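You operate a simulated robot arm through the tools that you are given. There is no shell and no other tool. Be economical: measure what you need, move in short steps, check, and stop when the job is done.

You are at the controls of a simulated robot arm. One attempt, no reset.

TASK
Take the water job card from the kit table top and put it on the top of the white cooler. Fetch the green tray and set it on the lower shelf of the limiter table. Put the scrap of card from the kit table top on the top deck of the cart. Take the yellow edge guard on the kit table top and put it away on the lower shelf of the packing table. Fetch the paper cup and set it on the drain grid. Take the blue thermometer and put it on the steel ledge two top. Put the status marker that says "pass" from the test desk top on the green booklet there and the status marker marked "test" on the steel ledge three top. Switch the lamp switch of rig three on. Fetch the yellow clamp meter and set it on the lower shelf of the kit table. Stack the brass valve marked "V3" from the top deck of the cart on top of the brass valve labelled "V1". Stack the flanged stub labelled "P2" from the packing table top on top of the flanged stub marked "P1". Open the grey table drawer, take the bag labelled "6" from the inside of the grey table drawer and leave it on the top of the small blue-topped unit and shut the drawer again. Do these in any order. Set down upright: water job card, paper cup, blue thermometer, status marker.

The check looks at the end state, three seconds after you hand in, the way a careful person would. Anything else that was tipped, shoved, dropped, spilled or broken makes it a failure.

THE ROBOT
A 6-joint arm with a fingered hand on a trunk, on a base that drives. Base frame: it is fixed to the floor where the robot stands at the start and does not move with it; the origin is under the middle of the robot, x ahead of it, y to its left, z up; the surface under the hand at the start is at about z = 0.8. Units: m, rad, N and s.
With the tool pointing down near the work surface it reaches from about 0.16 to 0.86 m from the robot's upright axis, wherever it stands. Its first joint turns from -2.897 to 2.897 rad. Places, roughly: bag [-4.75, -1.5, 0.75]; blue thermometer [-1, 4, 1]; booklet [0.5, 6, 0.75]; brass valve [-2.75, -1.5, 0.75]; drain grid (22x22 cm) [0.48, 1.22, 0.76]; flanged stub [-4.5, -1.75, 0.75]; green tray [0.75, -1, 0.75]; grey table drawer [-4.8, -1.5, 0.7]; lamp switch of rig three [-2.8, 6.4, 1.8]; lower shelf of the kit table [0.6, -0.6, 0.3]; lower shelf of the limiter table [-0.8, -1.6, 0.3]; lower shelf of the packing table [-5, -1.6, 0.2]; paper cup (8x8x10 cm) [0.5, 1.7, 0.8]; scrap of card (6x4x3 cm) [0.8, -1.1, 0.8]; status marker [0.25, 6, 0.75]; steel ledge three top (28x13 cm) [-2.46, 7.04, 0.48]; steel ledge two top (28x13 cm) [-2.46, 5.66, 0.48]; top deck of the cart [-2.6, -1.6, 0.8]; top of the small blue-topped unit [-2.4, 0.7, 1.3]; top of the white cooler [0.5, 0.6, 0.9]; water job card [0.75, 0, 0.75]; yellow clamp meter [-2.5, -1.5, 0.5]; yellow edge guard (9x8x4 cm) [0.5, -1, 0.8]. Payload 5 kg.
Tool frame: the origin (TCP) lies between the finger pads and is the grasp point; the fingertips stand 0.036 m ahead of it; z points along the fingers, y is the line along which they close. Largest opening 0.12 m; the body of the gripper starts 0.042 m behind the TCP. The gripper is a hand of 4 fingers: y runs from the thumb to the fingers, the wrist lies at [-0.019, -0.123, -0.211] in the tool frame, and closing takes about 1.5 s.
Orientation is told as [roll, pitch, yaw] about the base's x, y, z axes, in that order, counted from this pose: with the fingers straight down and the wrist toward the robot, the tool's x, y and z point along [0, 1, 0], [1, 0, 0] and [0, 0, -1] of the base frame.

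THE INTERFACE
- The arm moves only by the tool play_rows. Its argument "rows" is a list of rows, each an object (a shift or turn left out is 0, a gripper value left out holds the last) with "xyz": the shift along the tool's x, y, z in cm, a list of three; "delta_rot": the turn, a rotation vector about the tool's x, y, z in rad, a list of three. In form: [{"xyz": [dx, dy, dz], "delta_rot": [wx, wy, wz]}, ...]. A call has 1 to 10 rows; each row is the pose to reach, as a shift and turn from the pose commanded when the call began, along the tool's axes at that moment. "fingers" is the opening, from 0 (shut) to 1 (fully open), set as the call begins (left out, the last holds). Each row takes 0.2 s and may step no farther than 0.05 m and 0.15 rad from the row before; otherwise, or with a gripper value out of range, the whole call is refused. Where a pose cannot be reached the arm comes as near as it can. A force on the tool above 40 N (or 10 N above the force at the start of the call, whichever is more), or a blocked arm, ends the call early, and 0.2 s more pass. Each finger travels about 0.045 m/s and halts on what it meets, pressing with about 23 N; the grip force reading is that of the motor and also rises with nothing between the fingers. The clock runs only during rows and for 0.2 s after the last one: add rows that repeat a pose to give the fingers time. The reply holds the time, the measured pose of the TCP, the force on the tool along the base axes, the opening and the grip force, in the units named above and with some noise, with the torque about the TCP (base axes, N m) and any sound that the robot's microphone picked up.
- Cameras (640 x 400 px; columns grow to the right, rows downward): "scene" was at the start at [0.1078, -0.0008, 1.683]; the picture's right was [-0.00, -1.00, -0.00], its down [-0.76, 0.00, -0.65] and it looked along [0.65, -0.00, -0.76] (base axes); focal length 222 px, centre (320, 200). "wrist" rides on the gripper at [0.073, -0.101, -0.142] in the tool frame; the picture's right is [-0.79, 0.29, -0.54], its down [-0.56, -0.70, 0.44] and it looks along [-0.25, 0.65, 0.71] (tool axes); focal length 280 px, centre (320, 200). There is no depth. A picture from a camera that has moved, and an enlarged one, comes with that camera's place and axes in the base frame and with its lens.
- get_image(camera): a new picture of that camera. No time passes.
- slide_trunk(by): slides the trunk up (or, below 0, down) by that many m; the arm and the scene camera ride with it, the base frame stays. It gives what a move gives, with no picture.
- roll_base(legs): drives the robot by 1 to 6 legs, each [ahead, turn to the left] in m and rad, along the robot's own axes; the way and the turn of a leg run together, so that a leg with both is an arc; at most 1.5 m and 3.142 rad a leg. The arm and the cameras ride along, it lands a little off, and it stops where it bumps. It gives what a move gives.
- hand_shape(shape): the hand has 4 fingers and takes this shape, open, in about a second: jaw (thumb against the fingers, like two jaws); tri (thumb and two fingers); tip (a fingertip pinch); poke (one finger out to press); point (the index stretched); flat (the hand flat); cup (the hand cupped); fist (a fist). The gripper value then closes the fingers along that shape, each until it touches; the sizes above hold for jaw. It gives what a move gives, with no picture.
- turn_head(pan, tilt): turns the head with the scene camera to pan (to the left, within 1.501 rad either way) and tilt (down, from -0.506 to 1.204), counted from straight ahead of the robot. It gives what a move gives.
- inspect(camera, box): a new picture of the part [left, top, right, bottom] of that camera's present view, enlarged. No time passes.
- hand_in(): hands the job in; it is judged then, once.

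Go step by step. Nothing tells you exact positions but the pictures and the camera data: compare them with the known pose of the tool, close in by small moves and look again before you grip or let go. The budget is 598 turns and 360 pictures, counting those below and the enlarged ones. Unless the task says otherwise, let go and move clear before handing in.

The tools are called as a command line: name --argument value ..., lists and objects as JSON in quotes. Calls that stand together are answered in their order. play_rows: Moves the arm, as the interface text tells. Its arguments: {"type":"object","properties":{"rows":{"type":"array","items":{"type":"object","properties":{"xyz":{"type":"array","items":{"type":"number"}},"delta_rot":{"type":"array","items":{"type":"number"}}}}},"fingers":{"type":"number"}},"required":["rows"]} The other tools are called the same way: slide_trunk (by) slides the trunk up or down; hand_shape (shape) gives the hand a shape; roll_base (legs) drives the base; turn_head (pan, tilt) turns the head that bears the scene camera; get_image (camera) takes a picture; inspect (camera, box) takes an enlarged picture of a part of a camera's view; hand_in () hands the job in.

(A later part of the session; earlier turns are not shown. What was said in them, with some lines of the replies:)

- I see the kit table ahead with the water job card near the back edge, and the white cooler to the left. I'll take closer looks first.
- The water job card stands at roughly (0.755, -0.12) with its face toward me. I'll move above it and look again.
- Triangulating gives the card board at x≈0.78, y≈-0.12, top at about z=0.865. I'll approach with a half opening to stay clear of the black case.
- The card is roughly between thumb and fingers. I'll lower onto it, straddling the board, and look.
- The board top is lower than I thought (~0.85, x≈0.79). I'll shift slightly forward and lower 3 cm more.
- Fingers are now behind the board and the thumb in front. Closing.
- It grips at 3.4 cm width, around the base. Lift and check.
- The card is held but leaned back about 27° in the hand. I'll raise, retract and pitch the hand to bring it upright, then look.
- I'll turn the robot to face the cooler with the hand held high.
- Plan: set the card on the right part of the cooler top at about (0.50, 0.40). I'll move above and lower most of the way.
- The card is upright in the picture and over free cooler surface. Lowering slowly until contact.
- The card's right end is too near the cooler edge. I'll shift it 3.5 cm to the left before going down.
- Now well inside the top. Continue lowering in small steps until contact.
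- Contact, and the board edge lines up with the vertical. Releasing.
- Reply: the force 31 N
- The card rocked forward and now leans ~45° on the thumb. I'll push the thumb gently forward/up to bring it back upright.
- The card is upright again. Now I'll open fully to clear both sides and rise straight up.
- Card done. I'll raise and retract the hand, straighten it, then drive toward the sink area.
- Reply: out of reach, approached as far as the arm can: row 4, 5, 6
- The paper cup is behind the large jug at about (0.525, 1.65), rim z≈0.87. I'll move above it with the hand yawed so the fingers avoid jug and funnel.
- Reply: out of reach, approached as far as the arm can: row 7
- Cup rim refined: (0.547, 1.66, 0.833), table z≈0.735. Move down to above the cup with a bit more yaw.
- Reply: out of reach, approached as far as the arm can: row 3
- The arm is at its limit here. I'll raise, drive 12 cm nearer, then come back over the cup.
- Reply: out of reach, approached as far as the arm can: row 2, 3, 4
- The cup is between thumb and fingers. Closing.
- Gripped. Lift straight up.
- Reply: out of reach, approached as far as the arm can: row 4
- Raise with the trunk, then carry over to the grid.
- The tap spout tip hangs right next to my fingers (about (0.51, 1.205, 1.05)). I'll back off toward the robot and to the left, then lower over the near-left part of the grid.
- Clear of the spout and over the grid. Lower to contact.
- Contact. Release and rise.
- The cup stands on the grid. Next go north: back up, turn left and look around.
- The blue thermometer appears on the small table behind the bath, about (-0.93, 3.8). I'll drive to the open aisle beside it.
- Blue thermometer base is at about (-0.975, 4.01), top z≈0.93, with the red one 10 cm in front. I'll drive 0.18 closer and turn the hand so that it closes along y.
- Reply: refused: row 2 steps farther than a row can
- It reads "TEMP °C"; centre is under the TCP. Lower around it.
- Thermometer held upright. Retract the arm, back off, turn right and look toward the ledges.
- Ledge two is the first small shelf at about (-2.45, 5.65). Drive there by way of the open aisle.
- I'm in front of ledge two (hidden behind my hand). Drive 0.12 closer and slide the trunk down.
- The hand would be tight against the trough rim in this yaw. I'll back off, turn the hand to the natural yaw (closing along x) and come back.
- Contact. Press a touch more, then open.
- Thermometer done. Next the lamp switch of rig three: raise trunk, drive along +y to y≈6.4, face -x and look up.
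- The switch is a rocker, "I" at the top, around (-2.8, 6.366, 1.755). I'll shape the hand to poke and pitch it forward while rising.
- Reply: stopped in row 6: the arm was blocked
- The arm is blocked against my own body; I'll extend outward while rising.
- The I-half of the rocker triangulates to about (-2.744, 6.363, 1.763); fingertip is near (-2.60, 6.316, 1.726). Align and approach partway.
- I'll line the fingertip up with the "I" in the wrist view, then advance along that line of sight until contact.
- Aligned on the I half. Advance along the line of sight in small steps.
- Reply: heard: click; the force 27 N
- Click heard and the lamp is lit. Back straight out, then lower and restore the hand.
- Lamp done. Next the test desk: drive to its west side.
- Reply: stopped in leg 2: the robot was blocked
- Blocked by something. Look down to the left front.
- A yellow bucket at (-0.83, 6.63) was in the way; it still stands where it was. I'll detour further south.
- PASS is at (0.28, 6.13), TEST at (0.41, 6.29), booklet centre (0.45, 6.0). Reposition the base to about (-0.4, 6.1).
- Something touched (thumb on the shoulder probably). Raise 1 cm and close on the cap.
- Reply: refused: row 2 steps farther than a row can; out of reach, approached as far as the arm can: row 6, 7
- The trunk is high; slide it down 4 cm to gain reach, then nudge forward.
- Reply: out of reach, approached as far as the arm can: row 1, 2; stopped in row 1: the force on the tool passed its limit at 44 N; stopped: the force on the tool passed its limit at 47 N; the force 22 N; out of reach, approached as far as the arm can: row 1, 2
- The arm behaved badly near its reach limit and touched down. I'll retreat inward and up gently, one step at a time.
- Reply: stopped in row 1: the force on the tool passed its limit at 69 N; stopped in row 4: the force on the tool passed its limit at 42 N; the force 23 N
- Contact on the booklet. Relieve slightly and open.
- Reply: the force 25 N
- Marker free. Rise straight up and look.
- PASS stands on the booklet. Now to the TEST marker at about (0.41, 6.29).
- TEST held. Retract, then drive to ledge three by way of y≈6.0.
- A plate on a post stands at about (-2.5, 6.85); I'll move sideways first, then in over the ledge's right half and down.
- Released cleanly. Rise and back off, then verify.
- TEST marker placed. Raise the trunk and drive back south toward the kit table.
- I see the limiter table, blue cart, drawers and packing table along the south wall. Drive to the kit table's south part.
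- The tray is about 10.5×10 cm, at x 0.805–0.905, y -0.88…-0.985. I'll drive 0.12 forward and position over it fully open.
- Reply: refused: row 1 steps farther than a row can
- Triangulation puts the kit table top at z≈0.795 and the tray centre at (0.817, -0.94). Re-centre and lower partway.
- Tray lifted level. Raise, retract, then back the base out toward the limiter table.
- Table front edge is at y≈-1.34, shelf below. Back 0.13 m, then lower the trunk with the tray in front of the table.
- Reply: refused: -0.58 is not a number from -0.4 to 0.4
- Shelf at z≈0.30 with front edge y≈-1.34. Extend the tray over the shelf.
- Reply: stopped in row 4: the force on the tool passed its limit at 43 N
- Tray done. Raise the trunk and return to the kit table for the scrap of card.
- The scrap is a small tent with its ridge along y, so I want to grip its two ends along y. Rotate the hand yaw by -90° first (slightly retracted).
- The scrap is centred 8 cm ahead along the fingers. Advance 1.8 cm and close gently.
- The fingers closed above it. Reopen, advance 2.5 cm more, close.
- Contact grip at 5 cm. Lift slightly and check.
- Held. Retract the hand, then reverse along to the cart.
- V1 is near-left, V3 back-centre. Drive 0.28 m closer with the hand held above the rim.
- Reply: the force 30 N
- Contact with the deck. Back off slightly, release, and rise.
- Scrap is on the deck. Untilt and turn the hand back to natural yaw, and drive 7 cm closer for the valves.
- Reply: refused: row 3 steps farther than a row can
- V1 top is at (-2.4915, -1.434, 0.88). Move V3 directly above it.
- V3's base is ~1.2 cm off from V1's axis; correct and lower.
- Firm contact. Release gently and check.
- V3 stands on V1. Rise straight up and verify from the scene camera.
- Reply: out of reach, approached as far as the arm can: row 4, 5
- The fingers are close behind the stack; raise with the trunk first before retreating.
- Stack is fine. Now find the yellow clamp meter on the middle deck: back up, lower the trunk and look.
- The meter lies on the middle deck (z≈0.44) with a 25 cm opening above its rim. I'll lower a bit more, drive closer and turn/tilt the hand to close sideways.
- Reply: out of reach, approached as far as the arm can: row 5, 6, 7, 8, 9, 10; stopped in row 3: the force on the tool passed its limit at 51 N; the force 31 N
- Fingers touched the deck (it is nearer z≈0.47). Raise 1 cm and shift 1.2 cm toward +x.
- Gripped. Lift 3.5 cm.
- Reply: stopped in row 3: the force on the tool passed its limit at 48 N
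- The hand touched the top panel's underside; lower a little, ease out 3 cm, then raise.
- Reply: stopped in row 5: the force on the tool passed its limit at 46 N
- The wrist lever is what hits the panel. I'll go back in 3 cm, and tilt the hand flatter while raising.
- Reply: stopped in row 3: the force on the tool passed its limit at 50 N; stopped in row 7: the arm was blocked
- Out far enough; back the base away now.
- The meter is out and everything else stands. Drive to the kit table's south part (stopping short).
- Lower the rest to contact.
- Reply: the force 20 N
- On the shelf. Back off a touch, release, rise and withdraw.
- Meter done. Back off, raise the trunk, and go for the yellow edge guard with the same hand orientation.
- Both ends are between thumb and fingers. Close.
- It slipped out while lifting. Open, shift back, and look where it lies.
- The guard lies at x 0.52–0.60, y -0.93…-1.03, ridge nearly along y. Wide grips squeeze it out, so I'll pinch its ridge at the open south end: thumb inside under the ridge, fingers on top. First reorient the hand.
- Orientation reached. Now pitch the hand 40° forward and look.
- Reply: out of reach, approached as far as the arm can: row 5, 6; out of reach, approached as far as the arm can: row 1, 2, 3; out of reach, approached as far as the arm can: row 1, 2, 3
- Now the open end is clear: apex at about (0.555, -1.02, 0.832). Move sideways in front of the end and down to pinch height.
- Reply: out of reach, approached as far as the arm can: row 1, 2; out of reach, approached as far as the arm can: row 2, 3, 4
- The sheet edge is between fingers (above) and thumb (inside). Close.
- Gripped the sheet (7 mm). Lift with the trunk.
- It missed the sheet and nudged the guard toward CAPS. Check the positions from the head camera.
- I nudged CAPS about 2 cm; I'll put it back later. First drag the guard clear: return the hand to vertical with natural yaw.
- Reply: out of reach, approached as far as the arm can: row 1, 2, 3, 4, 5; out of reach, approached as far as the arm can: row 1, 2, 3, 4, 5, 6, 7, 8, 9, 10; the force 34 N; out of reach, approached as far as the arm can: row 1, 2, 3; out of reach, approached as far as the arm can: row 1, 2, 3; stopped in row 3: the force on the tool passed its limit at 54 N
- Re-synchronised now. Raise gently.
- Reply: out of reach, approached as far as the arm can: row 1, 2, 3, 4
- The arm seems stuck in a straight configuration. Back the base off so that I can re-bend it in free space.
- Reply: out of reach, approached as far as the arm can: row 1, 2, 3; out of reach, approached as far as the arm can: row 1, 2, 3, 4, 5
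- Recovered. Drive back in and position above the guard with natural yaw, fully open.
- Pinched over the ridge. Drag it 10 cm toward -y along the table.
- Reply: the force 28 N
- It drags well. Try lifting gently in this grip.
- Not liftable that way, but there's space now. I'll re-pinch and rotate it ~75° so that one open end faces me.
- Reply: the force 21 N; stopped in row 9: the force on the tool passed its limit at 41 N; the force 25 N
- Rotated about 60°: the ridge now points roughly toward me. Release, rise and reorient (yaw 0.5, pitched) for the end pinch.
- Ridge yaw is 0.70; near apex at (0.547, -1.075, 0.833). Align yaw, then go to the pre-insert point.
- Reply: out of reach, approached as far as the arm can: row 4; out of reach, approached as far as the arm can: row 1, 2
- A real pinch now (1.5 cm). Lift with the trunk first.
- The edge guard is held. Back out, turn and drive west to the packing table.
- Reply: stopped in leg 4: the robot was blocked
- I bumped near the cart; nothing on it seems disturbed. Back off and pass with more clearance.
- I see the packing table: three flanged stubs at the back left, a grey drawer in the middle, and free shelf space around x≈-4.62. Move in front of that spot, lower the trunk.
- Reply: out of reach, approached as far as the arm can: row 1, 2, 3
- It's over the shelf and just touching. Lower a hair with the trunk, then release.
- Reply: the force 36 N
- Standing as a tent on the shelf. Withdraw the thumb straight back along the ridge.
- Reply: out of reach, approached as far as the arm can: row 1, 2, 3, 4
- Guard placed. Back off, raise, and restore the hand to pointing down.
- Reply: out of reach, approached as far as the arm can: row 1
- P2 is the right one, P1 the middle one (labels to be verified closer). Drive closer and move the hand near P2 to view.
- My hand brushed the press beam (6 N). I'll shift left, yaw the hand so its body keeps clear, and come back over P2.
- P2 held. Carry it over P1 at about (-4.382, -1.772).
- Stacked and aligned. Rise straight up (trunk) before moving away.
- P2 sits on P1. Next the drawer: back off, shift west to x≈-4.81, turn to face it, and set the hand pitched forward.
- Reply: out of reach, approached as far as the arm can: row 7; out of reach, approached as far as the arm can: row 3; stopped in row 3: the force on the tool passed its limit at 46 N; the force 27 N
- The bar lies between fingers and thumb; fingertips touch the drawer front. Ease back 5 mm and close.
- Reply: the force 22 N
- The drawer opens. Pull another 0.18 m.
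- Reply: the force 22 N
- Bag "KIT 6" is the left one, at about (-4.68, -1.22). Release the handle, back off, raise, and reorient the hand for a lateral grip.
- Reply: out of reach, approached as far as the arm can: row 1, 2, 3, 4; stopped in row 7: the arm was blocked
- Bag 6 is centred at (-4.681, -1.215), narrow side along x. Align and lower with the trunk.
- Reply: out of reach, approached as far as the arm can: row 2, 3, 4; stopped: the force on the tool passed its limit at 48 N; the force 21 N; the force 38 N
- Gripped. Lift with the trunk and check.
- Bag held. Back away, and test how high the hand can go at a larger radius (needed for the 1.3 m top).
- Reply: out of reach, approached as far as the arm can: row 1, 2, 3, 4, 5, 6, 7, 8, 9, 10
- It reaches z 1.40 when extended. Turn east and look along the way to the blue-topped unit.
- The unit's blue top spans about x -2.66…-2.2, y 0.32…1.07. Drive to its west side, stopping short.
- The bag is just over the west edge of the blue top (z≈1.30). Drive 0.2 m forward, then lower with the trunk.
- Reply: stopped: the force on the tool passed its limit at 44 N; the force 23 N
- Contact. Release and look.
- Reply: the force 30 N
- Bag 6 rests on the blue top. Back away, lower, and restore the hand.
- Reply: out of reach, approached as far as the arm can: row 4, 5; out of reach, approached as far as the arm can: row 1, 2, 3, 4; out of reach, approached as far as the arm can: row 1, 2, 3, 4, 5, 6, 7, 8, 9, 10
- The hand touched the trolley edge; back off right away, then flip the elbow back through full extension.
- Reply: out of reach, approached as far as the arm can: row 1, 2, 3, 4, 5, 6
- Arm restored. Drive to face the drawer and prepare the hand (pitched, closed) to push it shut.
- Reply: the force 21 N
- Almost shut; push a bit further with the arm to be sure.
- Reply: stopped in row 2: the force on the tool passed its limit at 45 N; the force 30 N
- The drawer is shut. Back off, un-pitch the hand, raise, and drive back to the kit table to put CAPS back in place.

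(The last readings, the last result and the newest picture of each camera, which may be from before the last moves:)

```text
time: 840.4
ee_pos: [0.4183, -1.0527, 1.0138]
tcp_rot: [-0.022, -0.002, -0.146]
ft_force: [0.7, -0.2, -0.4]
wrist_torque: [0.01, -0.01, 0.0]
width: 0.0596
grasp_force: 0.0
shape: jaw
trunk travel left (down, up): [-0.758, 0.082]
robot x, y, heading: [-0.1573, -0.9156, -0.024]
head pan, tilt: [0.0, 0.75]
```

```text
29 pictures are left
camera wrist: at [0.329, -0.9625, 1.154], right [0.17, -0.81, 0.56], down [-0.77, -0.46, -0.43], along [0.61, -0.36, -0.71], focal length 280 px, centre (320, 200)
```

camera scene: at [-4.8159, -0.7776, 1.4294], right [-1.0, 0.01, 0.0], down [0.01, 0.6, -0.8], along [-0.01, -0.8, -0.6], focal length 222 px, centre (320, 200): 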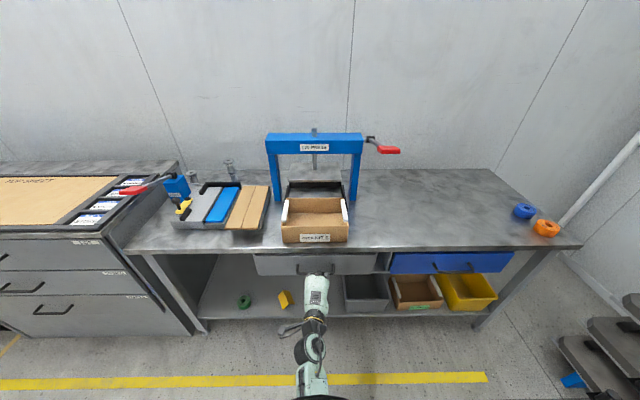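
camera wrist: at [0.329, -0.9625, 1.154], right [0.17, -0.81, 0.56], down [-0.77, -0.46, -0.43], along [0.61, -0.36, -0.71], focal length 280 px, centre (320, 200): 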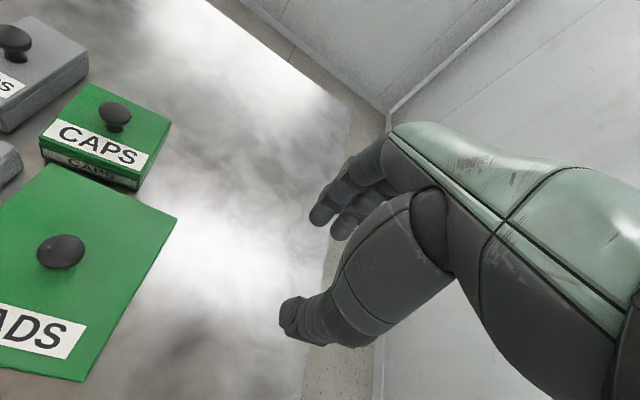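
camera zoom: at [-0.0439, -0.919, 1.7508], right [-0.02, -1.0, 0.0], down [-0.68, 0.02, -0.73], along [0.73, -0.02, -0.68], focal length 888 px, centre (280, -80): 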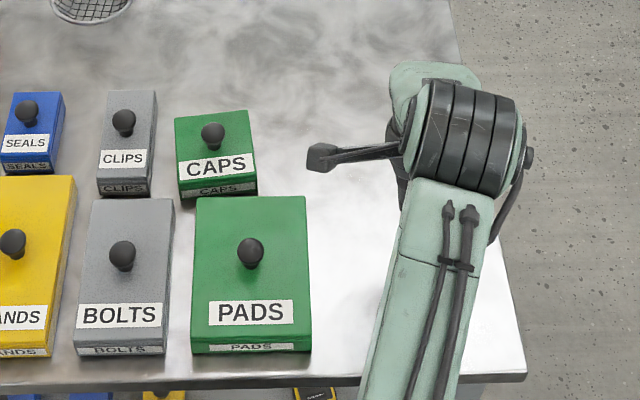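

CAPS is ~3 cm off to +y and 5° rotated; its knob is at (0.526, -0.859, 0.885). Move the hand over the knob.

play_rows --rows '[{"xyz": [4.2, 1.6, 0], "delta_rot": [0, 0.01, -0.05]}, {"xyz": [8.4, 3.2, 0], "delta_rot": [0, 0.02, -0.1]}, {"xyz": [12.5, 4.8, 0], "delta_rot": [0, 0.022, -0.146]}, {"xyz": [16.6, 6.4, 1], "delta_rot": [0, 0.022, -0.146]}, {"xyz": [20.8, 7.9, 2], "delta_rot": [0, 0.022, -0.146]}, {"xyz": [20.8, 7.9, 6], "delta_rot": [0, 0.022, -0.146]}]'

get_image --camera "wrist"

```text
time: 841.8
ee_pos: [0.5295, -0.8561, 0.9499]
tcp_rot: [-0.002, -0.001, 0.003]
ft_force: [-0.1, -0.5, 0.2]
wrist_torque: [-0.01, -0.02, 0.0]
width: 0.0596
grasp_force: 0.1
shape: jaw
trunk travel left (down, up): [-0.758, 0.082]
robot x, y, heading: [-0.1567, -0.9178, -0.025]
head pan, tilt: [0.0, 0.75]
```

```text
28 pictures are left
camera wrist: at [0.4263, -0.7834, 1.0908], right [0.29, -0.79, 0.54], down [-0.7, -0.56, -0.44], along [0.65, -0.25, -0.71], focal length 280 px, centre (320, 200)
```

wrist: 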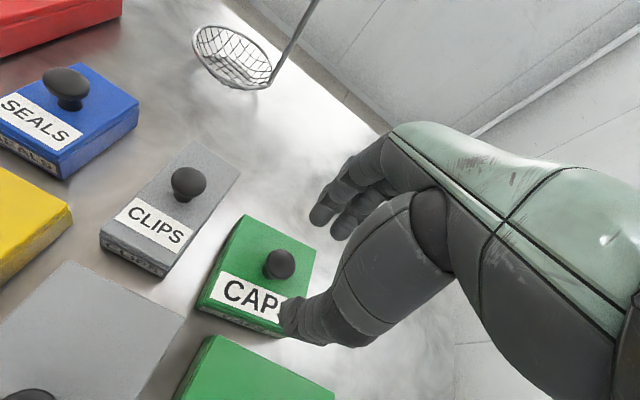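

play_rows --rows '[{"xyz": [0.9, 0.2, 2]}, {"xyz": [0.9, 0.2, 4]}, {"xyz": [0.9, 0.2, 5.3]}]'

play_rows --rows '[{"xyz": [0, 0, 0]}, {"xyz": [0, 0, 0]}, {"xyz": [0, 0, 0]}, {"xyz": [0, 0, 0]}]' --fingers 0.1

inspect --camera "wrist" --box '[180, 150, 420, 390]'

```text
time: 842.6
ee_pos: [0.5301, -0.8476, 0.897]
tcp_rot: [-0.002, 0.001, 0.003]
ft_force: [0.0, 0.4, 0.5]
wrist_torque: [0.0, -0.02, -0.01]
width: 0.0599
grasp_force: 0.1
shape: jaw
trunk travel left (down, up): [-0.758, 0.082]
robot x, y, heading: [-0.1591, -0.9123, -0.027]
head pan, tilt: [0.0, 0.75]
```

```text
time: 843.6
ee_pos: [0.5295, -0.8483, 0.898]
tcp_rot: [-0.002, -0.001, 0.001]
ft_force: [0.2, 0.0, -0.2]
wrist_torque: [0.01, -0.07, -0.03]
width: 0.02
grasp_force: 23.2
shape: jaw
trunk travel left (down, up): [-0.758, 0.082]
robot x, y, heading: [-0.1567, -0.9157, -0.022]
head pan, tilt: [0.0, 0.75]
```

```text
1.67 times, centred on (300, 270) of wrist
camera zoom: at [0.428, -0.775, 1.0395], right [0.29, -0.79, 0.54], down [-0.7, -0.56, -0.44], along [0.65, -0.25, -0.71], focal length 467 px, centre (353, 83)
```

zoom: 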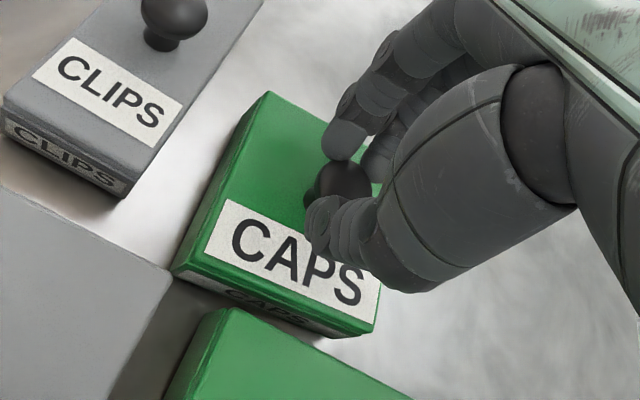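

Knob gripped. Slide CAPS 3 cm toward -y with a -5° turn.

play_rows --rows '[{"xyz": [-0.8, 0, 0], "delta_rot": [0, 0, 0.03]}, {"xyz": [-1.6, 0, 0], "delta_rot": [0, 0, 0.06]}, {"xyz": [-2.4, 0, 0], "delta_rot": [0, 0, 0.09]}, {"xyz": [-3.0, 0, 0], "delta_rot": [0, 0, 0.09]}, {"xyz": [-3.0, 0, 0], "delta_rot": [0, 0, 0.09]}]'

inspect --camera "wrist" --box '[180, 150, 420, 390]'

```text
time: 844.8
ee_pos: [0.5313, -0.8784, 0.8972]
tcp_rot: [-0.002, 0.0, -0.089]
ft_force: [-0.1, 0.9, -0.2]
wrist_torque: [0.0, -0.11, -0.01]
width: 0.0199
grasp_force: 22.9
shape: jaw
trunk travel left (down, up): [-0.758, 0.082]
robot x, y, heading: [-0.1567, -0.914, -0.022]
head pan, tilt: [0.0, 0.75]
```

```text
1.67 times, centred on (300, 270) of wrist
camera zoom: at [0.4352, -0.7964, 1.0389], right [0.22, -0.81, 0.54], down [-0.75, -0.5, -0.44], along [0.63, -0.31, -0.71], focal length 467 px, centre (353, 83)
```

zoom: 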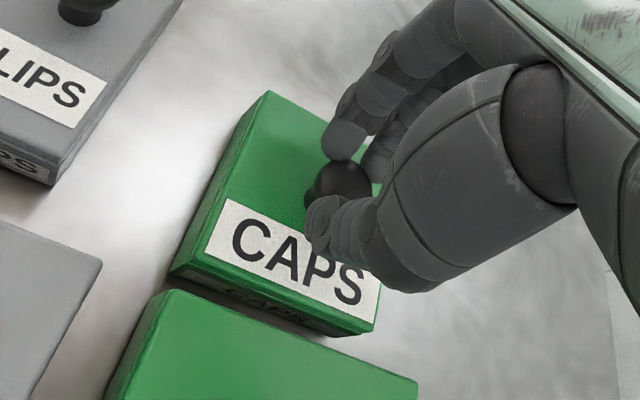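

Moved. Release, rise straight up, step aside and check.

play_rows --rows '[{"xyz": [0, 0, 0]}, {"xyz": [0, 0, 0]}, {"xyz": [0, 0, 0]}, {"xyz": [0, 0, -3]}, {"xyz": [0, 0, -7]}, {"xyz": [0, 0, -11]}]' --fingers 0.5

play_rows --rows '[{"xyz": [-4.5, -2, 0]}, {"xyz": [-9, -4, 0]}, {"xyz": [-13.5, -6, 0]}, {"xyz": [-18, -8, 0]}]'

inspect --camera "scene" --box '[180, 200, 400, 340]'

```text
time: 846.2
ee_pos: [0.5289, -0.8791, 1.0101]
tcp_rot: [-0.001, -0.001, -0.088]
ft_force: [0.4, 0.3, 0.3]
wrist_torque: [-0.02, 0.02, -0.02]
width: 0.0595
grasp_force: 0.1
shape: jaw
trunk travel left (down, up): [-0.758, 0.082]
robot x, y, heading: [-0.1576, -0.915, -0.026]
head pan, tilt: [0.0, 0.75]
```

```text
time: 847.2
ee_pos: [0.4336, -1.0539, 1.0085]
tcp_rot: [0.0, -0.002, -0.086]
ft_force: [0.0, -0.9, -0.2]
wrist_torque: [0.02, -0.02, 0.0]
width: 0.0597
grasp_force: 0.0
shape: jaw
trunk travel left (down, up): [-0.758, 0.082]
robot x, y, heading: [-0.1583, -0.9135, -0.025]
head pan, tilt: [0.0, 0.75]
```

```text
2.86 times, centred on (290, 270) of scene
camera zoom: at [-0.0454, -0.9201, 1.7509], right [-0.02, -1.0, 0.0], down [-0.68, 0.02, -0.73], along [0.73, -0.02, -0.68], focal length 634 px, centre (406, 0)
```

zoom: 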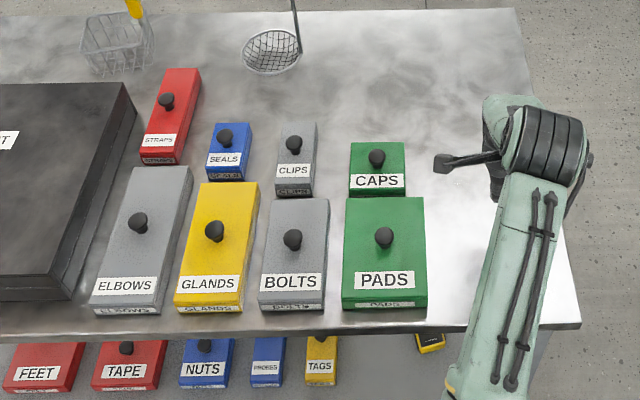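

CAPS is back within a few mm. Final check of the cart, unit and limiter table: back off and turn around.

roll_base --legs '[[-0.4, 0], [0, 3.0]]'

turn_head --pan 0.3 --tilt 0.3

get_image --camera "scene"

```text
time: 858.4
ee_pos: [-1.1335, -0.719, 1.0076]
tcp_rot: [-0.003, 0.001, 2.969]
ft_force: [-0.2, -0.6, -0.7]
wrist_torque: [-0.02, 0.0, -0.01]
width: 0.0595
grasp_force: 0.1
shape: jaw
trunk travel left (down, up): [-0.758, 0.082]
robot x, y, heading: [-0.5591, -0.902, 3.036]
head pan, tilt: [0.0, 0.75]
```

```text
time: 859.3
ee_pos: [-1.1336, -0.7186, 1.008]
tcp_rot: [-0.002, -0.001, 2.968]
ft_force: [-0.2, -0.6, -0.2]
wrist_torque: [-0.03, -0.02, -0.03]
width: 0.0595
grasp_force: 0.1
shape: jaw
trunk travel left (down, up): [-0.758, 0.082]
robot x, y, heading: [-0.5556, -0.9049, 3.038]
head pan, tilt: [0.3, 0.3]
```

```text
24 pictures are left
camera scene: at [-0.6772, -0.9212, 1.7911], right [-0.19, 0.98, 0.0], down [0.29, 0.06, -0.95], along [-0.94, -0.18, -0.3], focal length 222 px, centre (320, 200)
```

scene: 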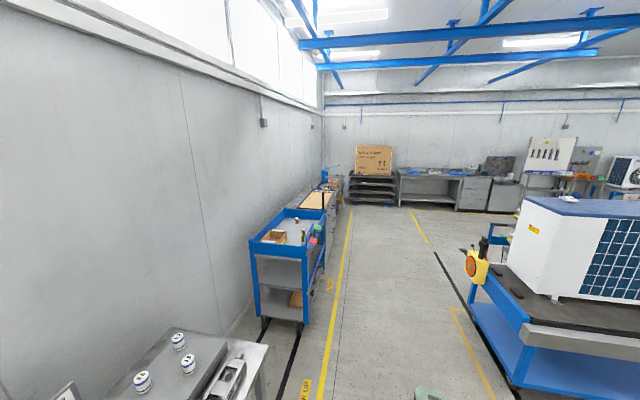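

inspect --camera "scene" --box '[240, 190, 350, 270]'

inspect --camera "scene" --box '[500, 170, 640, 260]'

```text
5.00 times, centred on (295, 230) of scene
camera zoom: at [-0.6772, -0.9212, 1.7911], right [-0.19, 0.98, 0.0], down [0.29, 0.06, -0.95], along [-0.94, -0.18, -0.3], focal length 1110 px, centre (445, 50)
```

zoom: 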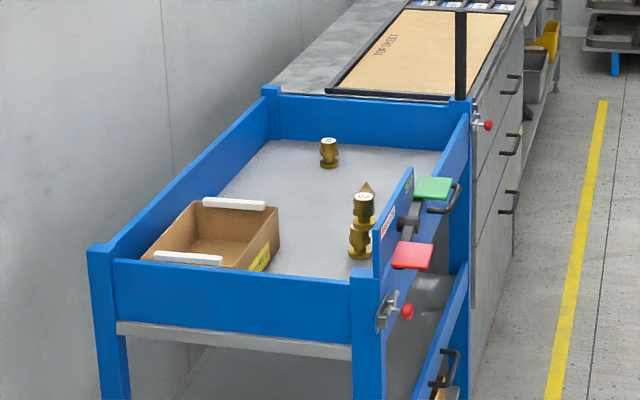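

```text
4.44 times, centred on (570, 215) of scene
camera zoom: at [-0.6772, -0.9212, 1.7911], right [-0.19, 0.98, 0.0], down [0.29, 0.06, -0.95], along [-0.94, -0.18, -0.3], focal length 986 px, centre (-791, 133)
```

zoom: 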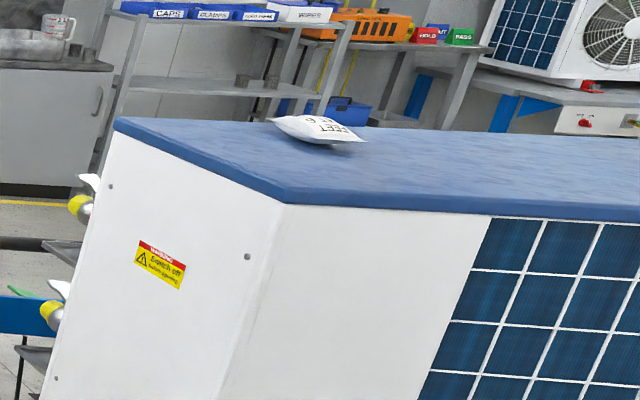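

Everything checks out in view: the valve stack stands, bag 6 is on the blue top, and the hand is clear. Handing in.

hand_in

```text
The job is handed in.
```

The job is handed in. All twelve tasks are done, and I pictured each result after placing it.

These could still count against the result:

- **CAPS box (kit table):** I nudged it about 3 cm while handling the yellow edge guard. I slid it back to within about half a centimetre of where it was.
- **Edge guard:** it slipped from the hand onto the kit table twice and I had to drag it before getting a firm grip. It now stands on the packing table's lower shelf.
- **Water job card:** it tipped against my thumb when I let go, so I pushed it back upright. It was still standing on the cooler in a later picture.
- **Green booklet (test desk):** I pressed the pass marker into it once while at full reach, which may have moved it by up to about 1 cm. The marker stands on it.
- **Other contact:** I bumped something near the yellow bucket, touched the cart, brushed the lid press and touched the trolley. Nothing I pictured afterwards had tipped, and V3 still stands on V1.
- **Stub labels:** I read P1 and P2 only from a distance. The labels were not visible once they were stacked.
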